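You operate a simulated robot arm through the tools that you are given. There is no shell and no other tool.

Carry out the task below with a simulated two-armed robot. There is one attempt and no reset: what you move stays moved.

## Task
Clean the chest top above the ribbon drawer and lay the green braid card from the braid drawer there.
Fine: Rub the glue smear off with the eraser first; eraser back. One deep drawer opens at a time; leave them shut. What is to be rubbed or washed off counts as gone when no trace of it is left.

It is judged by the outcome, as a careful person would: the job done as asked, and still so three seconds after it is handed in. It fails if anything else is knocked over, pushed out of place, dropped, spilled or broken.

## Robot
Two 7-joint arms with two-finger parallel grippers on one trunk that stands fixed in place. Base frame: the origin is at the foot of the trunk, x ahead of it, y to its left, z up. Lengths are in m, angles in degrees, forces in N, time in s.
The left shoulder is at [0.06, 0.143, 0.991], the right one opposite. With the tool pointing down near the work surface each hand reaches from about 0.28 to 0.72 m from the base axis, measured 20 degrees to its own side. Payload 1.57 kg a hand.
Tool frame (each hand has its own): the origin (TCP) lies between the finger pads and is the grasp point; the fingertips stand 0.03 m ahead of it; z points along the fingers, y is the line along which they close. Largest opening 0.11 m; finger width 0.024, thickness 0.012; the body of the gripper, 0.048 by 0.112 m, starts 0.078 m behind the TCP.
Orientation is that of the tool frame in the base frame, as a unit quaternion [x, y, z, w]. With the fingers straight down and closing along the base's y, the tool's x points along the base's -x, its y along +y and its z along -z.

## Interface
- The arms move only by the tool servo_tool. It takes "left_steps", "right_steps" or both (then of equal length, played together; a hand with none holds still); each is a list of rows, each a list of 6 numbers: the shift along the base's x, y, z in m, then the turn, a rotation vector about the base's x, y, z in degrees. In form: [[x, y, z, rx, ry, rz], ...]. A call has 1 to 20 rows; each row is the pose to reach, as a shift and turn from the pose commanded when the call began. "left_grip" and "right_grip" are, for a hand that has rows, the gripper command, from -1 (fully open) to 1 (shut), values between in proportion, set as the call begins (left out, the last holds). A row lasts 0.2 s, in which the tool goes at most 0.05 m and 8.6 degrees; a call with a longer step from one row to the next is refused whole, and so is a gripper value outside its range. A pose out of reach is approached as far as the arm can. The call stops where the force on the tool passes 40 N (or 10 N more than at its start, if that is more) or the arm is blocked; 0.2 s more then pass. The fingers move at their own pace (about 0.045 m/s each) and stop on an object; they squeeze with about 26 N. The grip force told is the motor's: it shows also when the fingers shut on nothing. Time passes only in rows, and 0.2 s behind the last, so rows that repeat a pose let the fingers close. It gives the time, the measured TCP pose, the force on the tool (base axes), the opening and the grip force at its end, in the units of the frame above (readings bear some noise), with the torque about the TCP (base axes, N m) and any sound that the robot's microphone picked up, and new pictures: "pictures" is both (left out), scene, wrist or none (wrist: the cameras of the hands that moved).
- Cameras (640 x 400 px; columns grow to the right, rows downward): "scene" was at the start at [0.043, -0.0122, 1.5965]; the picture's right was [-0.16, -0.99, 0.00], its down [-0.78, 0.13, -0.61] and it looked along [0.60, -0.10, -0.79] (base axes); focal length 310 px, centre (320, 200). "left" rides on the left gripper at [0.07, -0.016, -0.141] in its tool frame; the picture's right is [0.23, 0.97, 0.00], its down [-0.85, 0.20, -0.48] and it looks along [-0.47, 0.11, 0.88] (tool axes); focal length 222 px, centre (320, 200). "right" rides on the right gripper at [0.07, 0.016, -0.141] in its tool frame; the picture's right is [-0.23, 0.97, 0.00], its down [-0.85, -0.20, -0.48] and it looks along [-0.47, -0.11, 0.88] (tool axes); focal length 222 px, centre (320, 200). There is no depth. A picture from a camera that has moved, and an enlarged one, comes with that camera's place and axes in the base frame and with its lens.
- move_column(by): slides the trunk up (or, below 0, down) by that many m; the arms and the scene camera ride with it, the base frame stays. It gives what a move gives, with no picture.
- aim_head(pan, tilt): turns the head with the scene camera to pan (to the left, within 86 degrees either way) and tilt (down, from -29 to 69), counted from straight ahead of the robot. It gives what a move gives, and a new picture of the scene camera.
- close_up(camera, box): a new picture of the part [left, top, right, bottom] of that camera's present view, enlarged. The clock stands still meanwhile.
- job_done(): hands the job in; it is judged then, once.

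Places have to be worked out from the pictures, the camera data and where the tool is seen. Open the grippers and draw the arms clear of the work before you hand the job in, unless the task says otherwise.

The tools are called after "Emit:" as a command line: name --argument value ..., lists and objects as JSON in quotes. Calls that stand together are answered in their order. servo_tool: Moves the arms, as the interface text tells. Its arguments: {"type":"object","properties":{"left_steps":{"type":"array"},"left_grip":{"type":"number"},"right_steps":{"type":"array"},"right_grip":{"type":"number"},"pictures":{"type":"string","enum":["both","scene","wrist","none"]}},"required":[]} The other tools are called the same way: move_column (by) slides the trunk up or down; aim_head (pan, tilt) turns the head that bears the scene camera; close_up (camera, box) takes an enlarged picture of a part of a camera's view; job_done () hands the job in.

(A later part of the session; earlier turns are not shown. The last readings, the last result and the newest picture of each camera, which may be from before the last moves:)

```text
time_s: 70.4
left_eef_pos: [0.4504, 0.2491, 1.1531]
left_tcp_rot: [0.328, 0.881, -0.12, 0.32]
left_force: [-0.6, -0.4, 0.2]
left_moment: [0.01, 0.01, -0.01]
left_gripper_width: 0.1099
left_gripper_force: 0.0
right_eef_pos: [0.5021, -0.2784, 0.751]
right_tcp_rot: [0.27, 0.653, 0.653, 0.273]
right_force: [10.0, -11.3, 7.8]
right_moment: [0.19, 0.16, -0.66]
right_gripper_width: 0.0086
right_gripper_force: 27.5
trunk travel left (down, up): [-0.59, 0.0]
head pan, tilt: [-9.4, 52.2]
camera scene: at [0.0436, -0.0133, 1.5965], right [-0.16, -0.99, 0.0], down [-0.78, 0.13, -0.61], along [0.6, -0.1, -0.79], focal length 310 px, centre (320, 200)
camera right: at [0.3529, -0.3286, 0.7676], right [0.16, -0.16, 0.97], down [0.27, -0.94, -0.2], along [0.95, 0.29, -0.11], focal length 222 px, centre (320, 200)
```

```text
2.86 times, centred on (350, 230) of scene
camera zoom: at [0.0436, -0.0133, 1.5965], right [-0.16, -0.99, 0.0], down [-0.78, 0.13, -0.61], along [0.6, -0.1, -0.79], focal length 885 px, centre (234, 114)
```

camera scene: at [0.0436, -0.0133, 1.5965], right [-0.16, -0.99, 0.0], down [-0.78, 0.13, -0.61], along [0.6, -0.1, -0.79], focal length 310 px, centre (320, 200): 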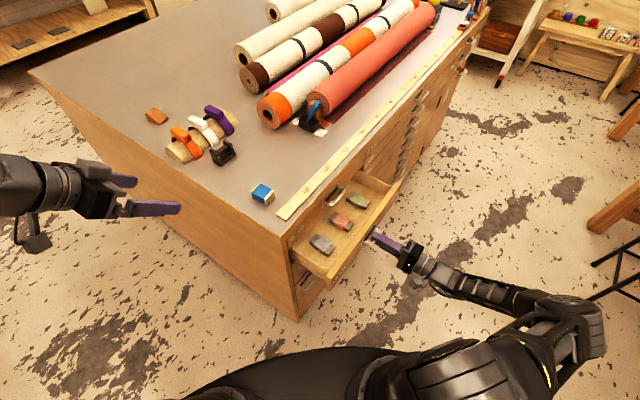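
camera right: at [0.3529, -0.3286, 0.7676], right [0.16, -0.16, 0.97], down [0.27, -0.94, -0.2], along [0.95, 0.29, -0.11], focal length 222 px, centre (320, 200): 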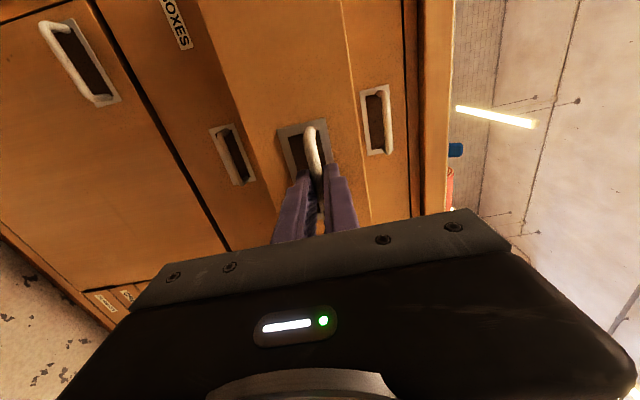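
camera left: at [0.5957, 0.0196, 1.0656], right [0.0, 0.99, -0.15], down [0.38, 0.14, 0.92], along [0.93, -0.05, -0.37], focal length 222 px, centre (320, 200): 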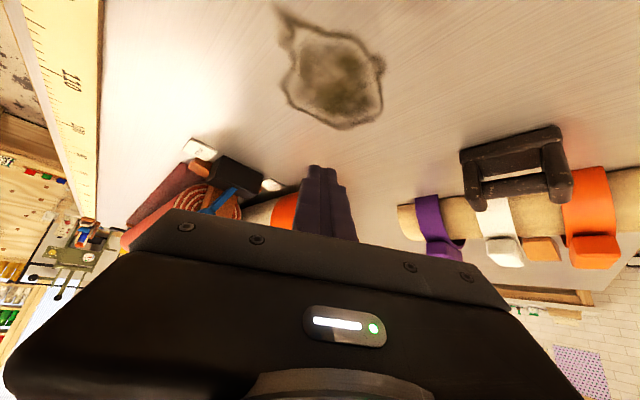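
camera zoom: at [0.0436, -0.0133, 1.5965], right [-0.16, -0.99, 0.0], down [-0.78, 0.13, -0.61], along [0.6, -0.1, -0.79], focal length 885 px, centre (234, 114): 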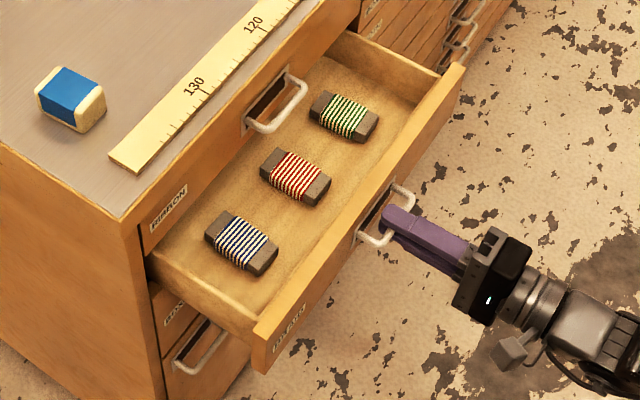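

The drawer shows three braid cards: blue, red and green (green on the far/right side). I'll pull another 4 cm to clear the card from under the chest edge, relieving the slight side load.

Emit:
servo_tool --right_steps '[[0.001, -0.001, -0.001, 0, 0, 0], [-0.0061, -0.0081, -0.001, 0, 0, 0], [-0.0132, -0.0152, -0.001, 0, 0, 0], [-0.0202, -0.0222, -0.001, 0, 0, 0], [-0.0273, -0.0293, -0.001, 0, 0, 0], [-0.0273, -0.0293, -0.001, 0, 0, 0]]' --pictures "scene"

Emit:
close_up --camera "scene" --box '[290, 170, 410, 290]'

```text
time_s: 71.8
left_eef_pos: [0.4495, 0.2514, 1.1522]
left_tcp_rot: [0.328, 0.881, -0.119, 0.319]
left_force: [-1.1, 0.0, -0.2]
left_moment: [0.03, 0.0, -0.01]
left_gripper_width: 0.11
left_gripper_force: 0.1
right_eef_pos: [0.4753, -0.3067, 0.7512]
right_tcp_rot: [0.268, 0.653, 0.653, 0.273]
right_force: [8.8, -8.8, 17.3]
right_moment: [0.36, 0.13, 0.04]
right_gripper_width: 0.0089
right_gripper_force: 27.4
trunk travel left (down, up): [-0.59, 0.0]
head pan, tilt: [-9.4, 52.2]
camera scene: at [0.0426, -0.0123, 1.5965], right [-0.16, -0.99, 0.0], down [-0.78, 0.13, -0.61], along [0.6, -0.1, -0.79], focal length 310 px, centre (320, 200)
```

scene: 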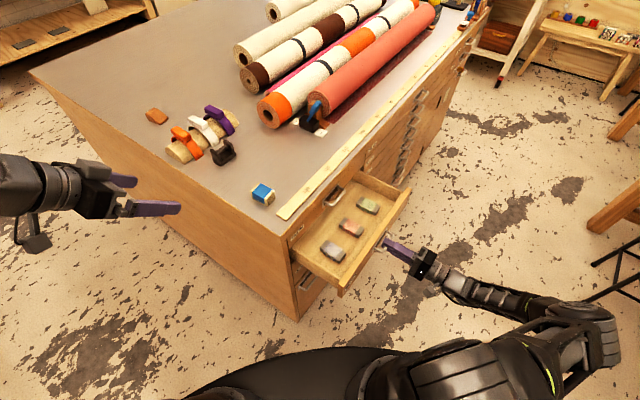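

```text
3.33 times, centred on (350, 230) of scene
camera zoom: at [0.0426, -0.0123, 1.5965], right [-0.16, -0.99, 0.0], down [-0.78, 0.13, -0.61], along [0.6, -0.1, -0.79], focal length 1033 px, centre (220, 100)
```

zoom: 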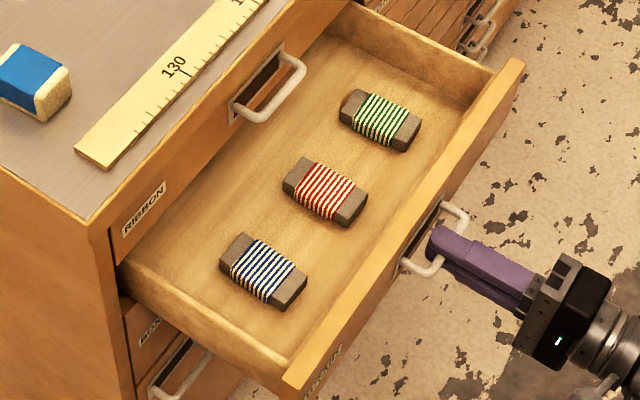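

Open by ~19 cm. I'll relax the residual vertical load, release the handle, and back away.

Emit:
servo_tool --right_steps '[[0.0005, -0.0005, 0.0015, 0, 0, 0], [0.001, -0.001, 0.003, 0, 0, 0], [0.001, -0.001, 0.003, 0, 0, 0]]' --pictures "none"

Emit:
servo_tool --right_steps '[[0, 0, 0, 0, 0, 0], [0, 0, 0, 0, 0, 0], [0, 0, 0, 0, 0, 0], [0, 0, 0, 0, 0, 0]]' --right_grip 0.1 --pictures "none"

Emit:
servo_tool --right_steps '[[-0.0106, -0.0106, 0, 0, 0, 0], [-0.0212, -0.0212, 0, 0, 0, 0], [-0.0318, -0.0318, 0, 0, 0, 0], [-0.0424, -0.0424, 0, 0, 0, 0], [-0.053, -0.053, 0, 0, 0, 0]]' --pictures "both"

Emit:
close_up --camera "scene" --box '[290, 170, 410, 290]'

```text
time_s: 72.6
left_eef_pos: [0.4503, 0.2509, 1.1522]
left_tcp_rot: [0.328, 0.881, -0.12, 0.32]
left_force: [0.6, -0.5, -1.1]
left_moment: [-0.02, 0.05, -0.01]
left_gripper_width: 0.11
left_gripper_force: 0.0
right_eef_pos: [0.4733, -0.3075, 0.7527]
right_tcp_rot: [0.27, 0.655, 0.653, 0.27]
right_force: [1.9, -1.9, 0.2]
right_moment: [0.1, 0.15, -0.88]
right_gripper_width: 0.0087
right_gripper_force: 26.9
trunk travel left (down, up): [-0.59, 0.0]
head pan, tilt: [-9.4, 52.2]
```

```text
time_s: 73.6
left_eef_pos: [0.449, 0.2509, 1.1541]
left_tcp_rot: [0.328, 0.88, -0.12, 0.321]
left_force: [-0.2, -0.1, 0.3]
left_moment: [-0.03, -0.02, 0.01]
left_gripper_width: 0.1101
left_gripper_force: 0.1
right_eef_pos: [0.4749, -0.307, 0.7516]
right_tcp_rot: [0.269, 0.655, 0.652, 0.271]
right_force: [0.0, 0.0, 0.1]
right_moment: [-0.02, 0.0, 0.01]
right_gripper_width: 0.0494
right_gripper_force: 0.0
trunk travel left (down, up): [-0.59, 0.0]
head pan, tilt: [-9.4, 52.2]
```

```text
time_s: 74.8
left_eef_pos: [0.4489, 0.2514, 1.1529]
left_tcp_rot: [0.328, 0.881, -0.119, 0.321]
left_force: [0.1, 0.2, 0.8]
left_moment: [-0.02, -0.01, 0.02]
left_gripper_width: 0.1102
left_gripper_force: 0.1
right_eef_pos: [0.4218, -0.3599, 0.7529]
right_tcp_rot: [0.269, 0.654, 0.653, 0.272]
right_force: [-1.6, 0.5, 0.7]
right_moment: [0.01, -0.01, 0.0]
right_gripper_width: 0.0496
right_gripper_force: 0.1
trunk travel left (down, up): [-0.59, 0.0]
head pan, tilt: [-9.4, 52.2]
camera scene: at [0.0428, -0.0123, 1.5965], right [-0.16, -0.99, 0.0], down [-0.78, 0.13, -0.61], along [0.6, -0.1, -0.79], focal length 310 px, centre (320, 200)
camera right: at [0.2723, -0.4108, 0.7698], right [0.16, -0.16, 0.97], down [0.27, -0.94, -0.2], along [0.95, 0.29, -0.11], focal length 222 px, centre (320, 200)
```

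scene: 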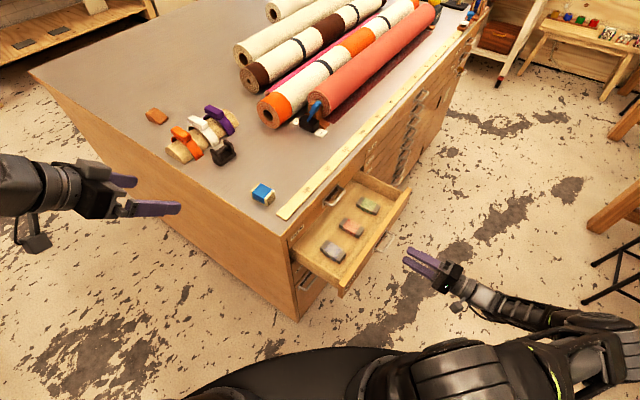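
right: 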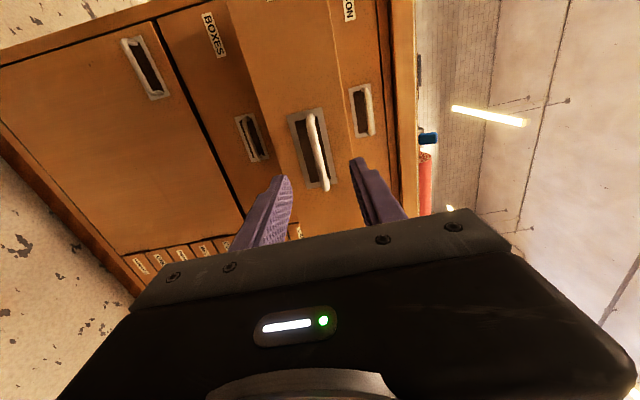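

```text
3.33 times, centred on (350, 230) of scene
camera zoom: at [0.0428, -0.0123, 1.5965], right [-0.16, -0.99, 0.0], down [-0.78, 0.13, -0.61], along [0.6, -0.1, -0.79], focal length 1033 px, centre (220, 100)
```

zoom: 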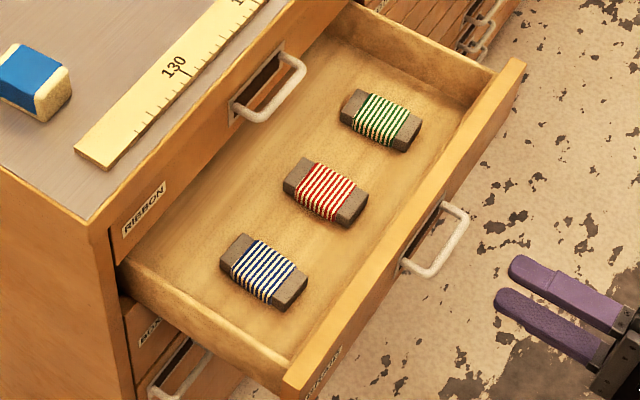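

The drawer stays open by itself. I'll raise the right hand clear and pitch it back to pointing down.

Emit:
servo_tool --right_steps '[[0, 0, 0.045, 0, 0, 0], [0, 0, 0.09, 0, 0, 0], [0, 0, 0.135, 0, 0, 0], [0, 0, 0.18, 0, 0, 0], [0, 0, 0.225, 0, 0, 0], [0, 0, 0.27, 0, 0, 0], [0, 0, 0.31, 0, 0, 0]]' --pictures "none" --right_grip -1

Emit:
servo_tool --right_steps '[[0, 0, 0, -5.79, 5.79, 0], [0, 0, 0, -11.57, 11.57, 0], [0, 0, 0, -17.36, 17.36, 0], [0, 0, 0, -23.14, 23.14, 0], [0, 0, 0, -28.93, 28.93, 0], [0, 0, 0, -34.71, 34.71, 0], [0, 0, 0, -40.5, 40.5, 0], [0, 0, 0, -46.29, 46.29, 0], [0, 0, 0, -52.07, 52.07, 0], [0, 0, 0, -57.86, 57.86, 0], [0, 0, 0, -63.64, 63.64, 0], [0, 0, 0, -63.64, 63.64, 0]]' --pictures "none"

Emit:
servo_tool --right_steps '[[0.01, 0.005, 0.005, 0, 0, 8.2], [0.02, 0.01, 0.01, 0, 0, 16.4], [0.03, 0.015, 0.015, 0, 0, 24.5], [0.04, 0.02, 0.02, 0, 0, 32.7], [0.05, 0.025, 0.025, 0, 0, 40.9], [0.06, 0.03, 0.03, 0, 0, 49.1], [0.07, 0.035, 0.03, 0, 0, 57.3], [0.08, 0.04, 0.03, 0, 0, 65.5], [0.09, 0.045, 0.03, 0, 0, 73.6], [0.1, 0.05, 0.03, 0, 0, 81.8], [0.11, 0.055, 0.03, 0, 0, 90], [0.11, 0.055, 0.03, 0, 0, 90]]' --pictures "both"

Emit:
close_up --camera "right" --box '[200, 0, 440, 200]'

```text
time_s: 76.4
left_eef_pos: [0.4493, 0.2524, 1.1522]
left_tcp_rot: [0.328, 0.88, -0.12, 0.321]
left_force: [-0.2, 0.7, 1.0]
left_moment: [-0.01, 0.04, 0.0]
left_gripper_width: 0.1099
left_gripper_force: 0.1
right_eef_pos: [0.421, -0.3608, 1.0629]
right_tcp_rot: [0.269, 0.655, 0.652, 0.271]
right_force: [-0.5, 0.1, -0.5]
right_moment: [-0.02, 0.01, -0.03]
right_gripper_width: 0.11
right_gripper_force: 0.0
trunk travel left (down, up): [-0.59, 0.0]
head pan, tilt: [-9.4, 52.2]
```

```text
time_s: 79.0
left_eef_pos: [0.4503, 0.2505, 1.1533]
left_tcp_rot: [0.328, 0.88, -0.12, 0.321]
left_force: [-0.7, 0.2, 0.8]
left_moment: [0.0, -0.02, 0.0]
left_gripper_width: 0.1099
left_gripper_force: 0.0
right_eef_pos: [0.4215, -0.3603, 1.063]
right_tcp_rot: [0.381, 0.925, -0.001, -0.001]
right_force: [0.7, -1.2, -0.7]
right_moment: [-0.02, 0.02, 0.01]
right_gripper_width: 0.1102
right_gripper_force: 0.0
trunk travel left (down, up): [-0.59, 0.0]
head pan, tilt: [-9.4, 52.2]
```

```text
time_s: 81.6
left_eef_pos: [0.4503, 0.252, 1.1511]
left_tcp_rot: [0.328, 0.88, -0.12, 0.321]
left_force: [0.3, 0.1, 0.7]
left_moment: [-0.01, 0.0, 0.01]
left_gripper_width: 0.1098
left_gripper_force: 0.1
right_eef_pos: [0.5313, -0.3051, 1.0928]
right_tcp_rot: [-0.386, 0.923, -0.001, -0.001]
right_force: [-0.2, 1.0, 0.2]
right_moment: [0.0, -0.03, 0.0]
right_gripper_width: 0.1099
right_gripper_force: 0.1
trunk travel left (down, up): [-0.59, 0.0]
head pan, tilt: [-9.4, 52.2]
camera scene: at [0.0428, -0.0122, 1.5965], right [-0.16, -0.99, 0.0], down [-0.78, 0.13, -0.61], along [0.6, -0.1, -0.79], focal length 310 px, centre (320, 200)
camera right: at [0.4711, -0.3425, 1.2349], right [-0.53, 0.85, 0.0], down [0.74, 0.47, 0.48], along [0.4, 0.25, -0.88], focal length 222 px, centre (320, 200)
```

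scene: 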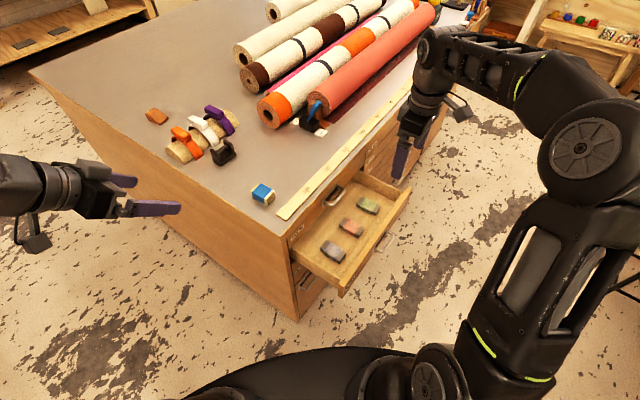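
right: 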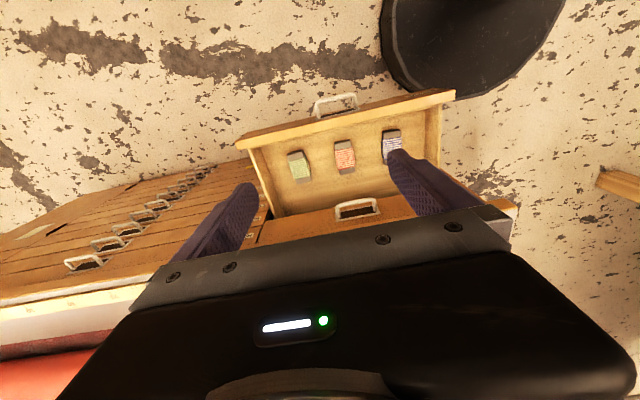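

```text
2.00 times, centred on (320, 100) of right
camera zoom: at [0.4711, -0.3425, 1.2349], right [-0.53, 0.85, 0.0], down [0.74, 0.47, 0.48], along [0.4, 0.25, -0.88], focal length 444 px, centre (320, 400)
```

zoom: 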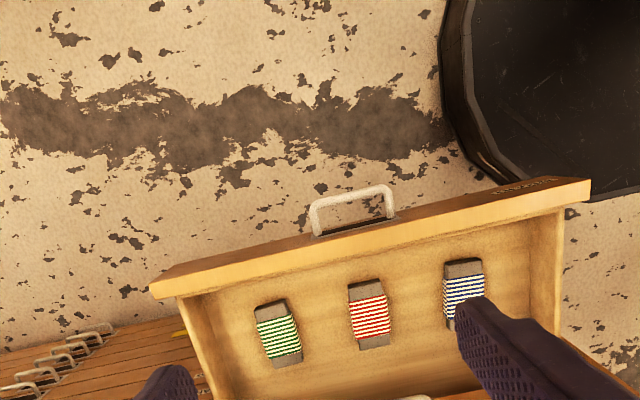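

Great top view: the green card's centre is about (0.657, −0.287), top z≈0.72, long axis ≈44°, roughly 0.085 × 0.05 m. I'll lean the hand 25° toward the chest and move above it with a partial opening (~8.5 cm).

Emit:
servo_tool --right_steps '[[0.02, 0.002, -0.02, 4.45, -4.39, 0], [0.045, 0.004, -0.04, 8.9, -8.78, 0], [0.07, 0.006, -0.07, 13.35, -13.16, 0], [0.095, 0.009, -0.11, 17.8, -17.55, 0], [0.1187, 0.011, -0.15, 17.8, -17.55, 0], [0.1187, 0.011, -0.19, 17.8, -17.55, 0], [0.1187, 0.011, -0.19, 17.8, -17.55, 0]]' --right_grip -0.545 --pictures "both"

Emit:
close_up --camera "right" --box '[160, 0, 480, 220]'

Emit:
close_up --camera "scene" --box '[300, 130, 460, 270]'

```text
time_s: 83.2
left_eef_pos: [0.449, 0.25, 1.1518]
left_tcp_rot: [0.329, 0.88, -0.121, 0.32]
left_force: [0.2, 0.7, -0.5]
left_moment: [0.01, 0.02, 0.0]
left_gripper_width: 0.11
left_gripper_force: 0.0
right_eef_pos: [0.6499, -0.2939, 0.9021]
right_tcp_rot: [-0.375, 0.901, 0.083, 0.2]
right_force: [0.2, 0.0, 0.1]
right_moment: [-0.01, -0.01, -0.01]
right_gripper_width: 0.0849
right_gripper_force: 0.1
trunk travel left (down, up): [-0.59, 0.0]
head pan, tilt: [-9.4, 52.2]
camera scene: at [0.043, -0.0117, 1.5965], right [-0.16, -0.99, 0.0], down [-0.78, 0.13, -0.61], along [0.6, -0.1, -0.79], focal length 310 px, centre (320, 200)
camera right: at [0.5526, -0.3695, 1.0011], right [-0.55, 0.83, 0.1], down [0.55, 0.27, 0.79], along [0.64, 0.49, -0.6], focal length 222 px, centre (320, 200)
```

scene: 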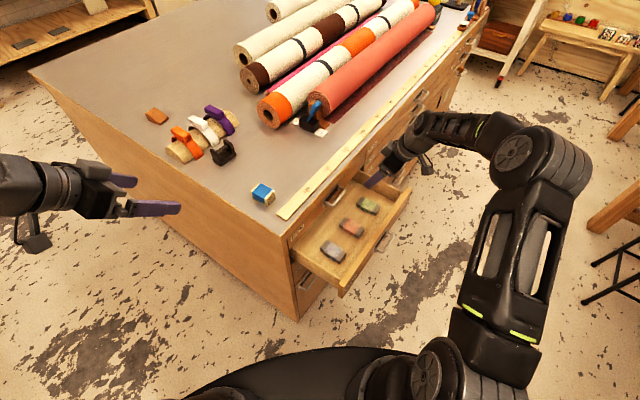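
right: 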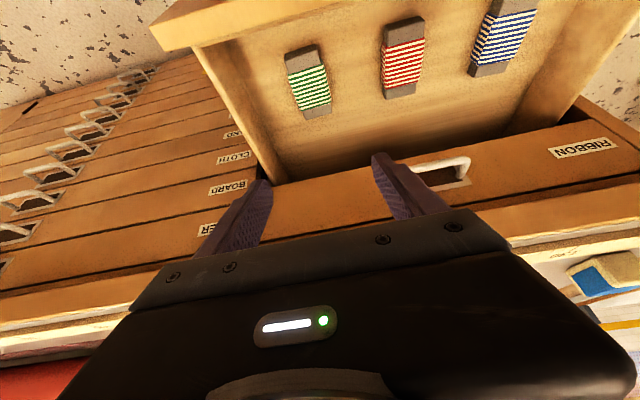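

```text
1.82 times, centred on (320, 110) of right
camera zoom: at [0.5526, -0.3695, 1.0011], right [-0.55, 0.83, 0.1], down [0.55, 0.27, 0.79], along [0.64, 0.49, -0.6], focal length 404 px, centre (320, 364)
```

zoom: 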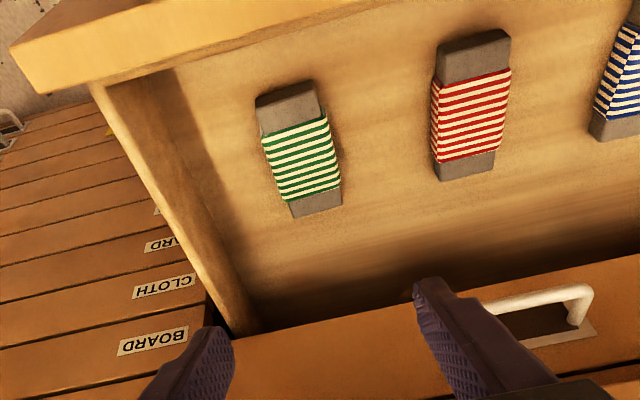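

```text
2.86 times, centred on (380, 200) of scene
camera zoom: at [0.043, -0.0117, 1.5965], right [-0.16, -0.99, 0.0], down [-0.78, 0.13, -0.61], along [0.6, -0.1, -0.79], focal length 885 px, centre (149, 200)
```

zoom: 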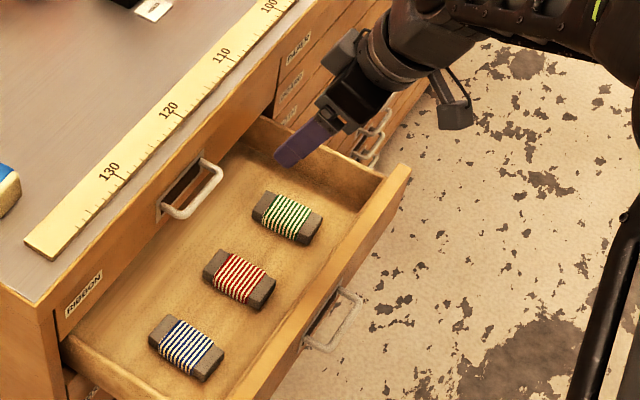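

The green card's measured centre agrees to ~1 mm with the gripper's centreline, width ≈0.046 m. I'll narrow the opening to 7 cm for wall clearance and descend into the drawer, stopping above the floor.

Emit:
servo_tool --right_steps '[[0.001, 0.0015, -0.03, 0, 0, 0], [0.001, 0.0015, -0.065, 0, 0, 0], [0.001, 0.0015, -0.1, 0, 0, 0], [0.001, 0.0015, -0.125, 0, 0, 0], [0.001, 0.0015, -0.143, 0, 0, 0], [0.001, 0.0015, -0.143, 0, 0, 0]]' --right_grip -0.27 --pictures "both"

Emit:
close_up --camera "right" --box '[160, 0, 480, 220]'

Emit:
close_up --camera "scene" --box '[320, 150, 440, 250]'

```text
time_s: 84.6
left_eef_pos: [0.45, 0.2505, 1.1536]
left_tcp_rot: [0.329, 0.881, -0.12, 0.319]
left_force: [0.2, 0.1, 0.2]
left_moment: [-0.04, 0.01, -0.01]
left_gripper_width: 0.1101
left_gripper_force: 0.0
right_eef_pos: [0.6514, -0.2917, 0.7596]
right_tcp_rot: [-0.375, 0.901, 0.083, 0.2]
right_force: [-0.8, -0.9, 0.4]
right_moment: [-0.01, -0.02, -0.01]
right_gripper_width: 0.0697
right_gripper_force: 0.1
trunk travel left (down, up): [-0.59, 0.0]
head pan, tilt: [-9.4, 52.2]
camera scene: at [0.0429, -0.0121, 1.5965], right [-0.16, -0.99, 0.0], down [-0.78, 0.13, -0.61], along [0.6, -0.1, -0.79], focal length 310 px, centre (320, 200)
camera right: at [0.5527, -0.3682, 0.8591], right [-0.55, 0.83, 0.1], down [0.55, 0.27, 0.79], along [0.64, 0.49, -0.6], focal length 222 px, centre (320, 200)
```

scene: 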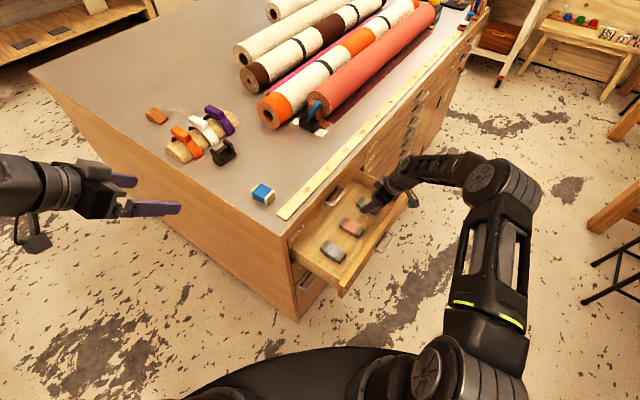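
right: 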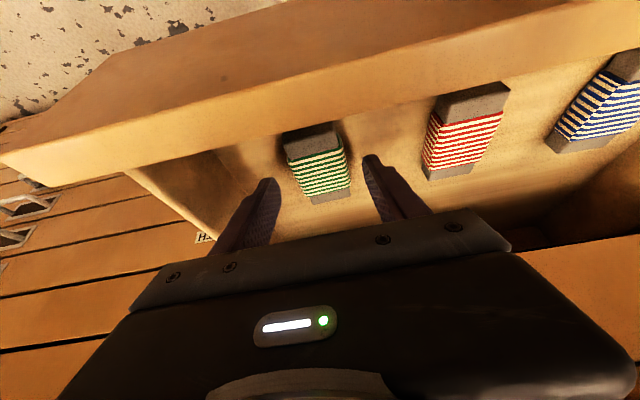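

```text
1.82 times, centred on (320, 110) of right
camera zoom: at [0.5527, -0.3682, 0.8591], right [-0.55, 0.83, 0.1], down [0.55, 0.27, 0.79], along [0.64, 0.49, -0.6], focal length 404 px, centre (320, 364)
```

zoom: 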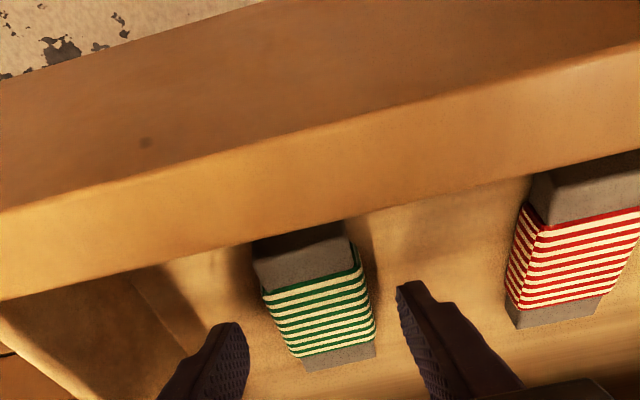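

```text
4.00 times, centred on (380, 200) of scene
camera zoom: at [0.0429, -0.0121, 1.5965], right [-0.16, -0.99, 0.0], down [-0.78, 0.13, -0.61], along [0.6, -0.1, -0.79], focal length 1239 px, centre (80, 200)
```

zoom: 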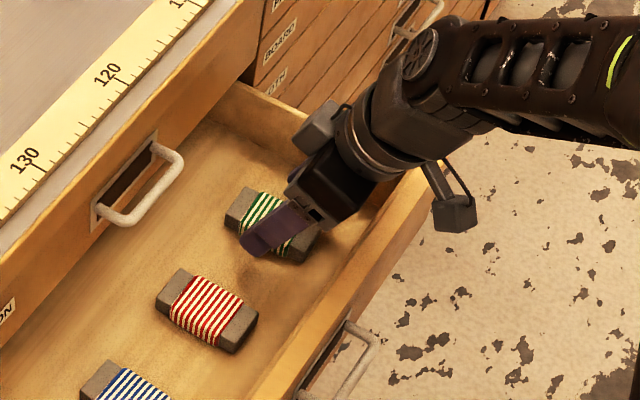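

The fingers straddle the card evenly (offset <1 mm); the card is a fairly thick block. I'll lower further by 1 cm, then feel for the drawer floor.

Emit:
servo_tool --right_steps '[[0, 0, -0.005, 0, 0, 0], [0, 0, -0.01, 0, 0, 0], [0, 0, -0.01, 0, 0, 0]]' --pictures "none"

Emit:
servo_tool --right_steps '[[0, 0, -0.002, 0, 0, 0], [0, 0, -0.004, 0, 0, 0], [0, 0, -0.004, 0, 0, 0]]' --pictures "none"

```text
time_s: 85.4
left_eef_pos: [0.4495, 0.251, 1.1525]
left_tcp_rot: [0.328, 0.881, -0.119, 0.32]
left_force: [0.2, 0.4, 0.0]
left_moment: [-0.02, 0.03, -0.03]
left_gripper_width: 0.1099
left_gripper_force: 0.0
right_eef_pos: [0.6513, -0.2928, 0.7492]
right_tcp_rot: [-0.375, 0.901, 0.083, 0.2]
right_force: [-0.9, 0.3, 0.6]
right_moment: [-0.01, -0.02, -0.03]
right_gripper_width: 0.07
right_gripper_force: 0.0
trunk travel left (down, up): [-0.59, 0.0]
head pan, tilt: [-9.4, 52.2]
```

```text
time_s: 86.2
left_eef_pos: [0.4483, 0.251, 1.1527]
left_tcp_rot: [0.328, 0.88, -0.12, 0.321]
left_force: [0.5, 0.2, 0.0]
left_moment: [0.01, -0.03, 0.0]
left_gripper_width: 0.1099
left_gripper_force: 0.1
right_eef_pos: [0.6511, -0.2932, 0.7458]
right_tcp_rot: [-0.375, 0.901, 0.083, 0.2]
right_force: [0.9, 0.1, 3.5]
right_moment: [-0.01, -0.03, 0.02]
right_gripper_width: 0.0696
right_gripper_force: 0.0
trunk travel left (down, up): [-0.59, 0.0]
head pan, tilt: [-9.4, 52.2]
```

Light contact (3.5 N): the drawer floor is at about z 0.713. I'll rise 3 mm and close on the card's sides.

Emit:
servo_tool --right_steps '[[0, 0, 0.0015, 0, 0, 0], [0, 0, 0.003, 0, 0, 0], [0, 0, 0.003, 0, 0, 0]]' --pictures "none"

Emit:
servo_tool --right_steps '[[0, 0, 0, 0, 0, 0], [0, 0, 0, 0, 0, 0], [0, 0, 0, 0, 0, 0], [0, 0, 0, 0, 0, 0], [0, 0, 0, 0, 0, 0]]' --right_grip 1 --pictures "wrist"

Emit:
close_up --camera "right" --box '[160, 0, 480, 220]'

```text
time_s: 87.0
left_eef_pos: [0.4497, 0.2504, 1.1535]
left_tcp_rot: [0.328, 0.881, -0.119, 0.321]
left_force: [-0.1, 0.2, 0.2]
left_moment: [-0.02, 0.0, 0.0]
left_gripper_width: 0.1099
left_gripper_force: 0.1
right_eef_pos: [0.6508, -0.2924, 0.748]
right_tcp_rot: [-0.376, 0.901, 0.083, 0.199]
right_force: [0.4, 0.1, -0.6]
right_moment: [-0.02, 0.0, 0.01]
right_gripper_width: 0.0701
right_gripper_force: 0.0
trunk travel left (down, up): [-0.59, 0.0]
head pan, tilt: [-9.4, 52.2]
```

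```text
time_s: 88.2
left_eef_pos: [0.4489, 0.2504, 1.1525]
left_tcp_rot: [0.329, 0.881, -0.12, 0.32]
left_force: [-0.1, -0.5, -0.2]
left_moment: [0.01, -0.02, -0.01]
left_gripper_width: 0.1099
left_gripper_force: 0.1
right_eef_pos: [0.6517, -0.2932, 0.7497]
right_tcp_rot: [-0.376, 0.901, 0.083, 0.198]
right_force: [0.7, -0.8, 1.1]
right_moment: [-0.02, -0.01, -0.02]
right_gripper_width: 0.0427
right_gripper_force: 26.3
trunk travel left (down, up): [-0.59, 0.0]
head pan, tilt: [-9.4, 52.2]
camera right: at [0.5535, -0.3685, 0.8482], right [-0.55, 0.83, 0.1], down [0.55, 0.27, 0.79], along [0.64, 0.49, -0.6], focal length 222 px, centre (320, 200)
```

right: 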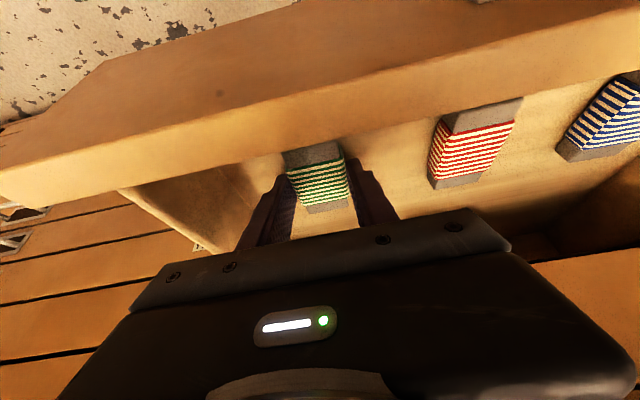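

```text
1.82 times, centred on (320, 110) of right
camera zoom: at [0.5535, -0.3685, 0.8482], right [-0.55, 0.83, 0.1], down [0.55, 0.27, 0.79], along [0.64, 0.49, -0.6], focal length 404 px, centre (320, 364)
```

zoom: 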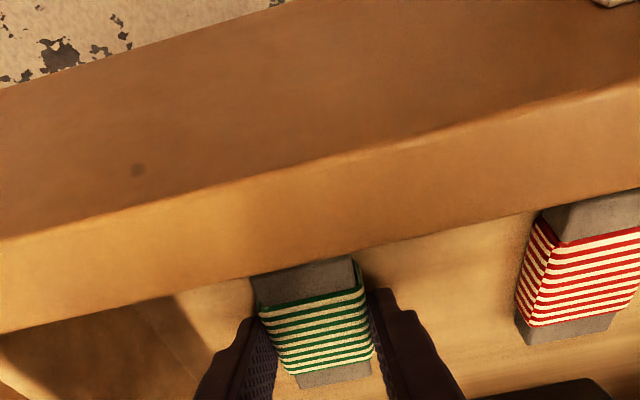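

The card is gripped (0.0427 m). I'll lift 8 mm first to verify the hold.

Emit:
servo_tool --right_steps '[[0, 0, 0.004, 0, 0, 0], [0, 0, 0.008, 0, 0, 0], [0, 0, 0.008, 0, 0, 0]]' --pictures "wrist"

Emit:
close_up --camera "right" --box '[160, 0, 480, 220]'

```text
time_s: 89.0
left_eef_pos: [0.4496, 0.2512, 1.151]
left_tcp_rot: [0.328, 0.881, -0.119, 0.321]
left_force: [-0.3, 0.2, 0.1]
left_moment: [0.05, -0.01, -0.02]
left_gripper_width: 0.1099
left_gripper_force: 0.1
right_eef_pos: [0.6514, -0.293, 0.7566]
right_tcp_rot: [-0.376, 0.901, 0.084, 0.198]
right_force: [-0.5, 0.4, -1.0]
right_moment: [0.01, 0.01, 0.01]
right_gripper_width: 0.0429
right_gripper_force: 25.7
trunk travel left (down, up): [-0.59, 0.0]
head pan, tilt: [-9.4, 52.2]
camera right: at [0.5535, -0.3683, 0.8561], right [-0.55, 0.83, 0.1], down [0.55, 0.27, 0.79], along [0.63, 0.49, -0.6], focal length 222 px, centre (320, 200)
```

right: 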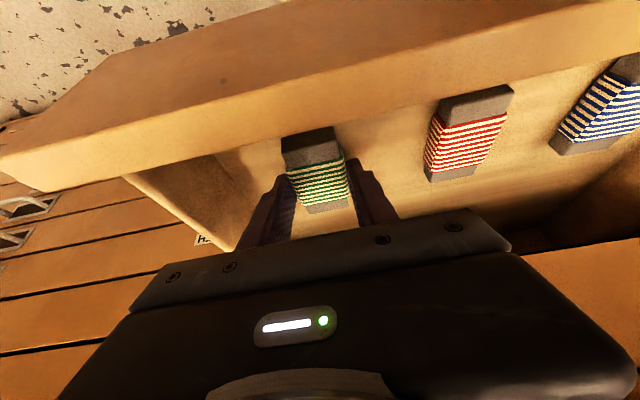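

```text
1.82 times, centred on (320, 110) of right
camera zoom: at [0.5535, -0.3683, 0.8561], right [-0.55, 0.83, 0.1], down [0.55, 0.27, 0.79], along [0.63, 0.49, -0.6], focal length 404 px, centre (320, 364)
```

zoom: 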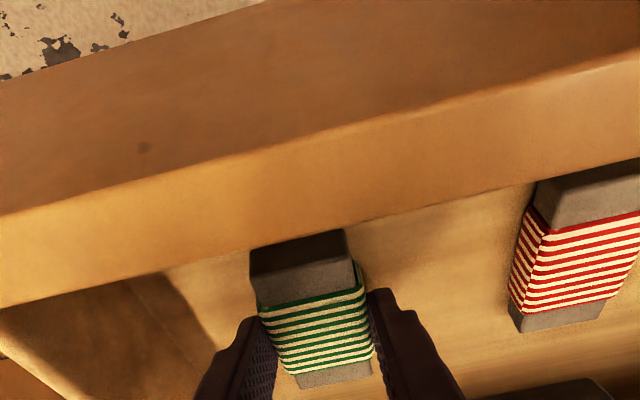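

The hold is firm. I'll lift the card straight up out of the drawer to TCP z≈1.03.

Emit:
servo_tool --right_steps '[[0, 0, 0.025, 0, 0, 0], [0, 0, 0.055, 0, 0, 0], [0, 0, 0.085, 0, 0, 0], [0, 0, 0.115, 0, 0, 0], [0, 0, 0.145, 0, 0, 0], [0, 0, 0.175, 0, 0, 0], [0, 0, 0.205, 0, 0, 0], [0, 0, 0.235, 0, 0, 0], [0, 0, 0.26, 0, 0, 0], [0, 0, 0.274, 0, 0, 0], [0, 0, 0.274, 0, 0, 0]]' --pictures "both"

Emit:
close_up --camera "right" --box '[200, 60, 440, 240]'

```text
time_s: 91.4
left_eef_pos: [0.4486, 0.2512, 1.1517]
left_tcp_rot: [0.33, 0.88, -0.121, 0.32]
left_force: [0.2, 0.0, 1.2]
left_moment: [0.0, 0.0, 0.03]
left_gripper_width: 0.1101
left_gripper_force: 0.1
right_eef_pos: [0.6511, -0.2936, 1.0291]
right_tcp_rot: [-0.376, 0.902, 0.083, 0.198]
right_force: [0.8, 0.0, -1.1]
right_moment: [0.0, -0.03, 0.02]
right_gripper_width: 0.043
right_gripper_force: 25.6
trunk travel left (down, up): [-0.59, 0.0]
head pan, tilt: [-9.4, 52.2]
camera scene: at [0.0432, -0.0122, 1.5964], right [-0.16, -0.99, 0.0], down [-0.78, 0.13, -0.61], along [0.6, -0.1, -0.79], focal length 310 px, centre (320, 200)
camera right: at [0.5531, -0.3682, 1.1295], right [-0.55, 0.83, 0.1], down [0.55, 0.27, 0.79], along [0.64, 0.49, -0.6], focal length 222 px, centre (320, 200)
```

scene: 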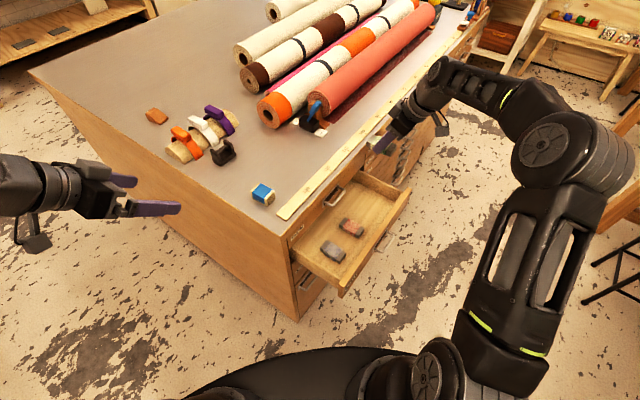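
right: 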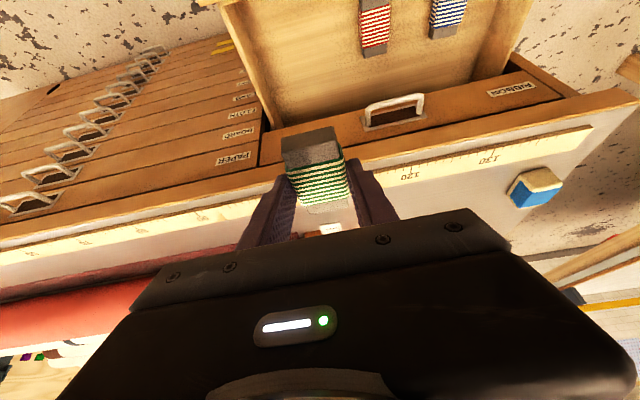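

```text
2.22 times, centred on (320, 150) of right
camera zoom: at [0.5531, -0.3682, 1.1295], right [-0.55, 0.83, 0.1], down [0.55, 0.27, 0.79], along [0.64, 0.49, -0.6], focal length 494 px, centre (320, 311)
```

zoom: 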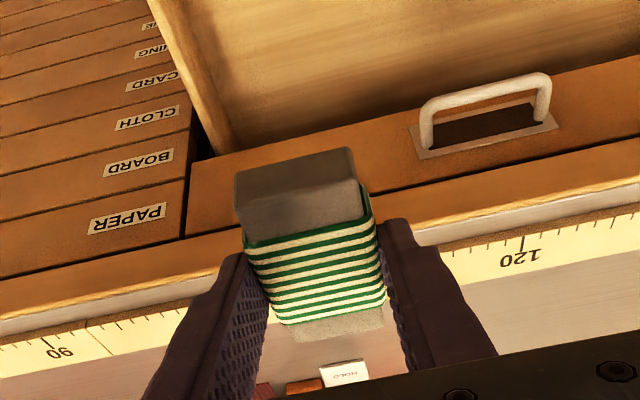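

The card is steady. I'll carry it over the chest top to above the cleaned spot (TCP ~(0.692, −0.004)).

Emit:
servo_tool --right_steps '[[0.005, 0.036, 0, 0, 0, 0], [0.01, 0.072, 0, 0, 0, 0], [0.015, 0.108, 0, 0, 0, 0], [0.021, 0.145, 0, 0, 0, 0], [0.026, 0.181, 0, 0, 0, 0], [0.031, 0.217, 0, 0, 0, 0], [0.036, 0.253, 0, 0, 0, 0], [0.041, 0.2896, 0, 0, 0, 0], [0.041, 0.2896, 0, 0, 0, 0]]' --pictures "both"

Emit:
close_up --camera "scene" --box '[220, 110, 360, 220]'

```text
time_s: 93.4
left_eef_pos: [0.4508, 0.2504, 1.1532]
left_tcp_rot: [0.33, 0.88, -0.12, 0.32]
left_force: [-0.1, 0.0, -0.7]
left_moment: [0.01, -0.01, -0.02]
left_gripper_width: 0.11
left_gripper_force: 0.1
right_eef_pos: [0.6933, -0.0041, 1.0311]
right_tcp_rot: [-0.375, 0.901, 0.084, 0.2]
right_force: [-0.8, 0.2, -0.3]
right_moment: [-0.02, 0.01, 0.03]
right_gripper_width: 0.0431
right_gripper_force: 25.8
trunk travel left (down, up): [-0.59, 0.0]
head pan, tilt: [-9.4, 52.2]
camera scene: at [0.0429, -0.0128, 1.5965], right [-0.16, -0.99, 0.0], down [-0.78, 0.13, -0.61], along [0.6, -0.1, -0.79], focal length 310 px, centre (320, 200)
camera right: at [0.5951, -0.0789, 1.1301], right [-0.55, 0.83, 0.1], down [0.55, 0.27, 0.79], along [0.64, 0.49, -0.6], focal length 222 px, centre (320, 200)
```

scene: 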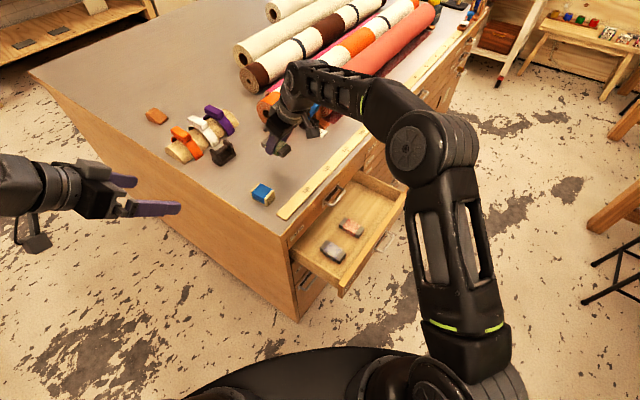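
right: 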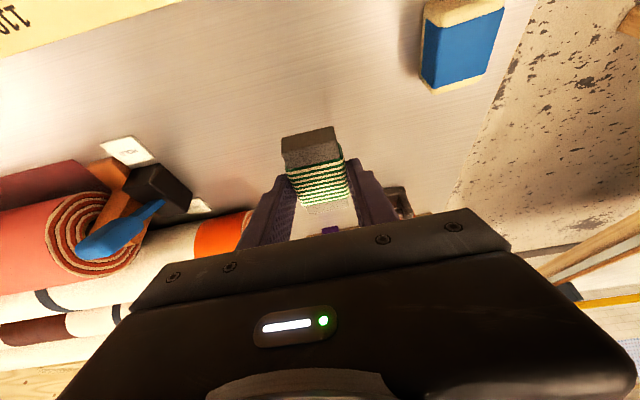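

```text
3.64 times, centred on (290, 165) of scene
camera zoom: at [0.0429, -0.0128, 1.5965], right [-0.16, -0.99, 0.0], down [-0.78, 0.13, -0.61], along [0.6, -0.1, -0.79], focal length 1127 px, centre (429, 327)
```

zoom: 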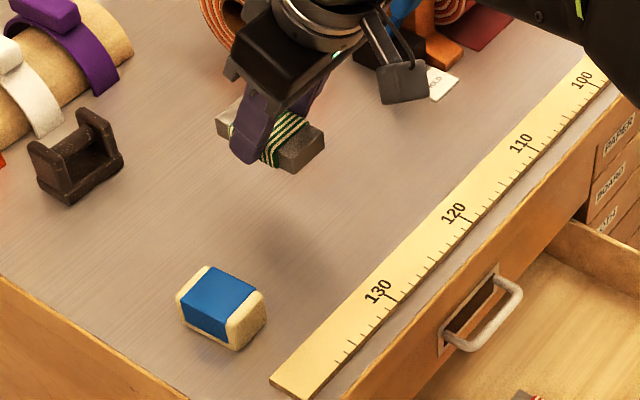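

The card hovers over the cleaned spot, within reach. I'll lower it to just above contact and feel for touchdown.

Emit:
servo_tool --right_steps '[[0, 0, -0.025, 0, 0, 0], [0, 0, -0.045, 0, 0, 0], [0, 0, -0.057, 0, 0, 0], [0, 0, -0.063, 0, 0, 0], [0, 0, -0.0655, 0, 0, 0], [0, 0, -0.0655, 0, 0, 0]]' --pictures "wrist"

Emit:
close_up --camera "scene" --box '[230, 120, 340, 210]'

```text
time_s: 94.8
left_eef_pos: [0.4501, 0.2509, 1.1528]
left_tcp_rot: [0.328, 0.88, -0.12, 0.321]
left_force: [0.5, -0.4, -0.8]
left_moment: [0.02, 0.02, 0.0]
left_gripper_width: 0.1104
left_gripper_force: 0.1
right_eef_pos: [0.6932, -0.0034, 0.9643]
right_tcp_rot: [-0.376, 0.901, 0.084, 0.199]
right_force: [-0.7, -0.5, 0.3]
right_moment: [0.02, 0.01, 0.03]
right_gripper_width: 0.0428
right_gripper_force: 25.8
trunk travel left (down, up): [-0.59, 0.0]
head pan, tilt: [-9.4, 52.2]
camera right: at [0.5945, -0.0785, 1.0642], right [-0.55, 0.83, 0.1], down [0.55, 0.27, 0.79], along [0.64, 0.49, -0.6], focal length 222 px, centre (320, 200)
```

right: 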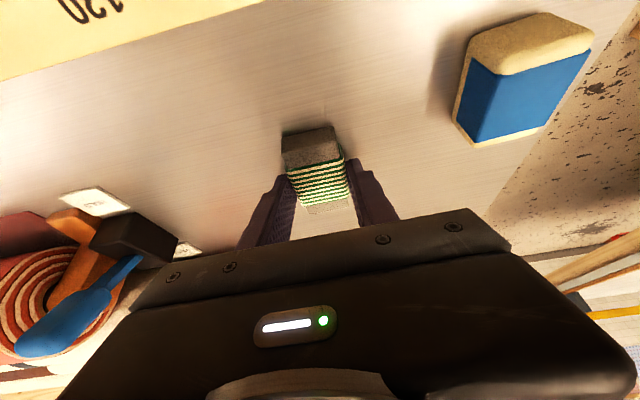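

```text
4.44 times, centred on (285, 165) of scene
camera zoom: at [0.043, -0.0121, 1.5965], right [-0.16, -0.99, 0.0], down [-0.78, 0.13, -0.61], along [0.6, -0.1, -0.79], focal length 1377 px, centre (476, 356)
```

zoom: 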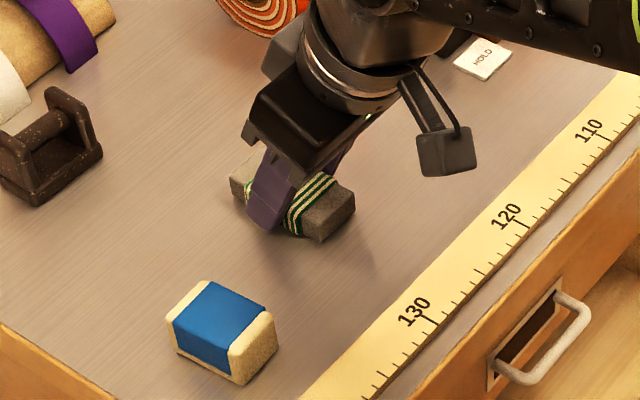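

No contact yet at z 0.964. I'll step down in 1 mm increments until there is a light touch.

Emit:
servo_tool --right_steps '[[0, 0, -0.001, 0, 0, 0], [0, 0, -0.002, 0, 0, 0], [0, 0, -0.002, 0, 0, 0]]' --pictures "none"

```text
time_s: 95.6
left_eef_pos: [0.4487, 0.2501, 1.1528]
left_tcp_rot: [0.33, 0.88, -0.12, 0.32]
left_force: [-1.2, -0.7, -1.0]
left_moment: [0.06, 0.05, -0.01]
left_gripper_width: 0.1098
left_gripper_force: 0.0
right_eef_pos: [0.6924, -0.0037, 0.965]
right_tcp_rot: [-0.375, 0.901, 0.084, 0.201]
right_force: [0.6, -1.5, 7.6]
right_moment: [-0.05, 0.07, -0.02]
right_gripper_width: 0.0427
right_gripper_force: 26.2
trunk travel left (down, up): [-0.59, 0.0]
head pan, tilt: [-9.4, 52.2]
```

Touchdown (7.6 N). I'll ease up 1 mm and open the fingers gently to release the card.

Emit:
servo_tool --right_steps '[[0, 0, 0.001, 0, 0, 0], [0, 0, 0.001, 0, 0, 0]]' --pictures "none"

Emit:
servo_tool --right_steps '[[0, 0, 0, 0, 0, 0], [0, 0, 0, 0, 0, 0], [0, 0, 0, 0, 0, 0], [0, 0, 0, 0, 0, 0]]' --right_grip -0.5 --pictures "both"

Emit:
close_up --camera "scene" --box '[230, 120, 340, 210]'

Emit:
close_up --camera "right" --box '[200, 60, 440, 240]'

```text
time_s: 96.2
left_eef_pos: [0.4495, 0.2503, 1.1532]
left_tcp_rot: [0.328, 0.881, -0.119, 0.321]
left_force: [-0.7, -0.2, 0.3]
left_moment: [0.0, -0.04, 0.01]
left_gripper_width: 0.1101
left_gripper_force: 0.0
right_eef_pos: [0.6924, -0.0026, 0.965]
right_tcp_rot: [-0.376, 0.901, 0.083, 0.199]
right_force: [1.8, -0.6, 5.8]
right_moment: [0.03, -0.13, 0.01]
right_gripper_width: 0.0429
right_gripper_force: 25.9
trunk travel left (down, up): [-0.59, 0.0]
head pan, tilt: [-9.4, 52.2]
```

```text
time_s: 97.2
left_eef_pos: [0.4498, 0.2521, 1.1527]
left_tcp_rot: [0.329, 0.88, -0.121, 0.32]
left_force: [-0.3, -0.6, -0.2]
left_moment: [0.04, 0.0, -0.04]
left_gripper_width: 0.1099
left_gripper_force: 0.0
right_eef_pos: [0.6932, -0.003, 0.964]
right_tcp_rot: [-0.375, 0.902, 0.083, 0.198]
right_force: [0.4, -1.1, -0.4]
right_moment: [-0.01, 0.02, 0.02]
right_gripper_width: 0.0824
right_gripper_force: 0.0
trunk travel left (down, up): [-0.59, 0.0]
head pan, tilt: [-9.4, 52.2]
camera scene: at [0.043, -0.0121, 1.5965], right [-0.16, -0.99, 0.0], down [-0.78, 0.13, -0.61], along [0.6, -0.1, -0.79], focal length 310 px, centre (320, 200)
camera right: at [0.5944, -0.0784, 1.0638], right [-0.55, 0.83, 0.1], down [0.55, 0.27, 0.79], along [0.64, 0.49, -0.6], focal length 222 px, centre (320, 200)
```

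scene: 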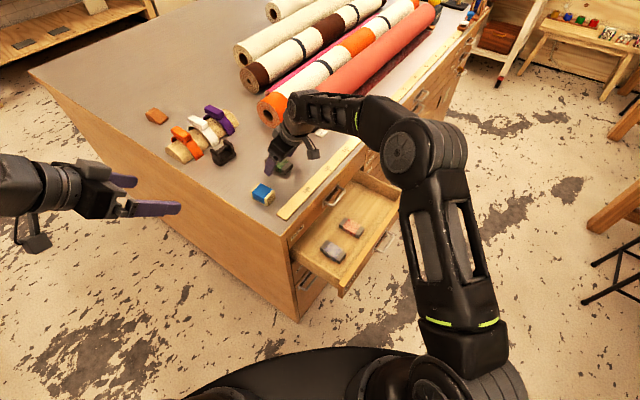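
right: 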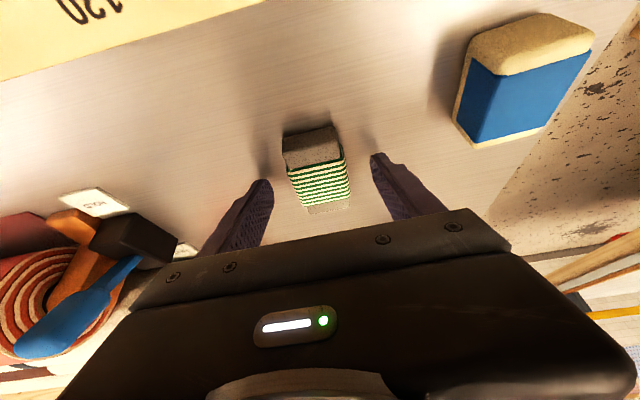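

```text
4.44 times, centred on (285, 165) of scene
camera zoom: at [0.043, -0.0121, 1.5965], right [-0.16, -0.99, 0.0], down [-0.78, 0.13, -0.61], along [0.6, -0.1, -0.79], focal length 1377 px, centre (476, 356)
```

zoom: 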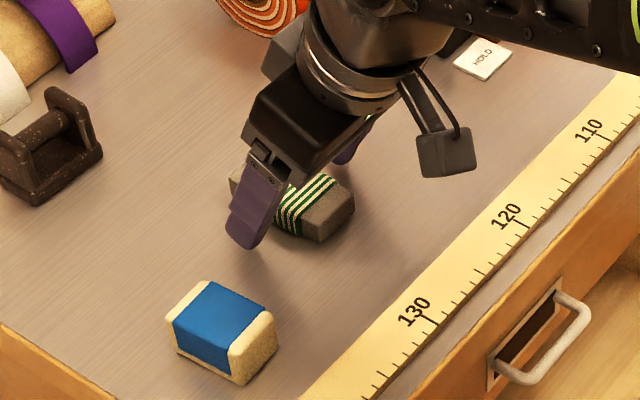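

```text
2.22 times, centred on (320, 150) of right
camera zoom: at [0.5944, -0.0784, 1.0638], right [-0.55, 0.83, 0.1], down [0.55, 0.27, 0.79], along [0.64, 0.49, -0.6], focal length 494 px, centre (320, 311)
```

zoom: 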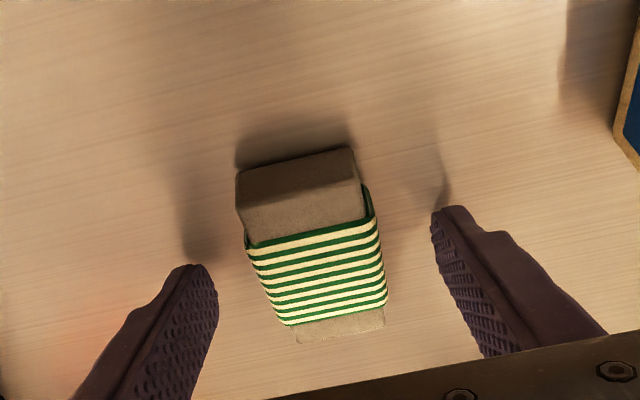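

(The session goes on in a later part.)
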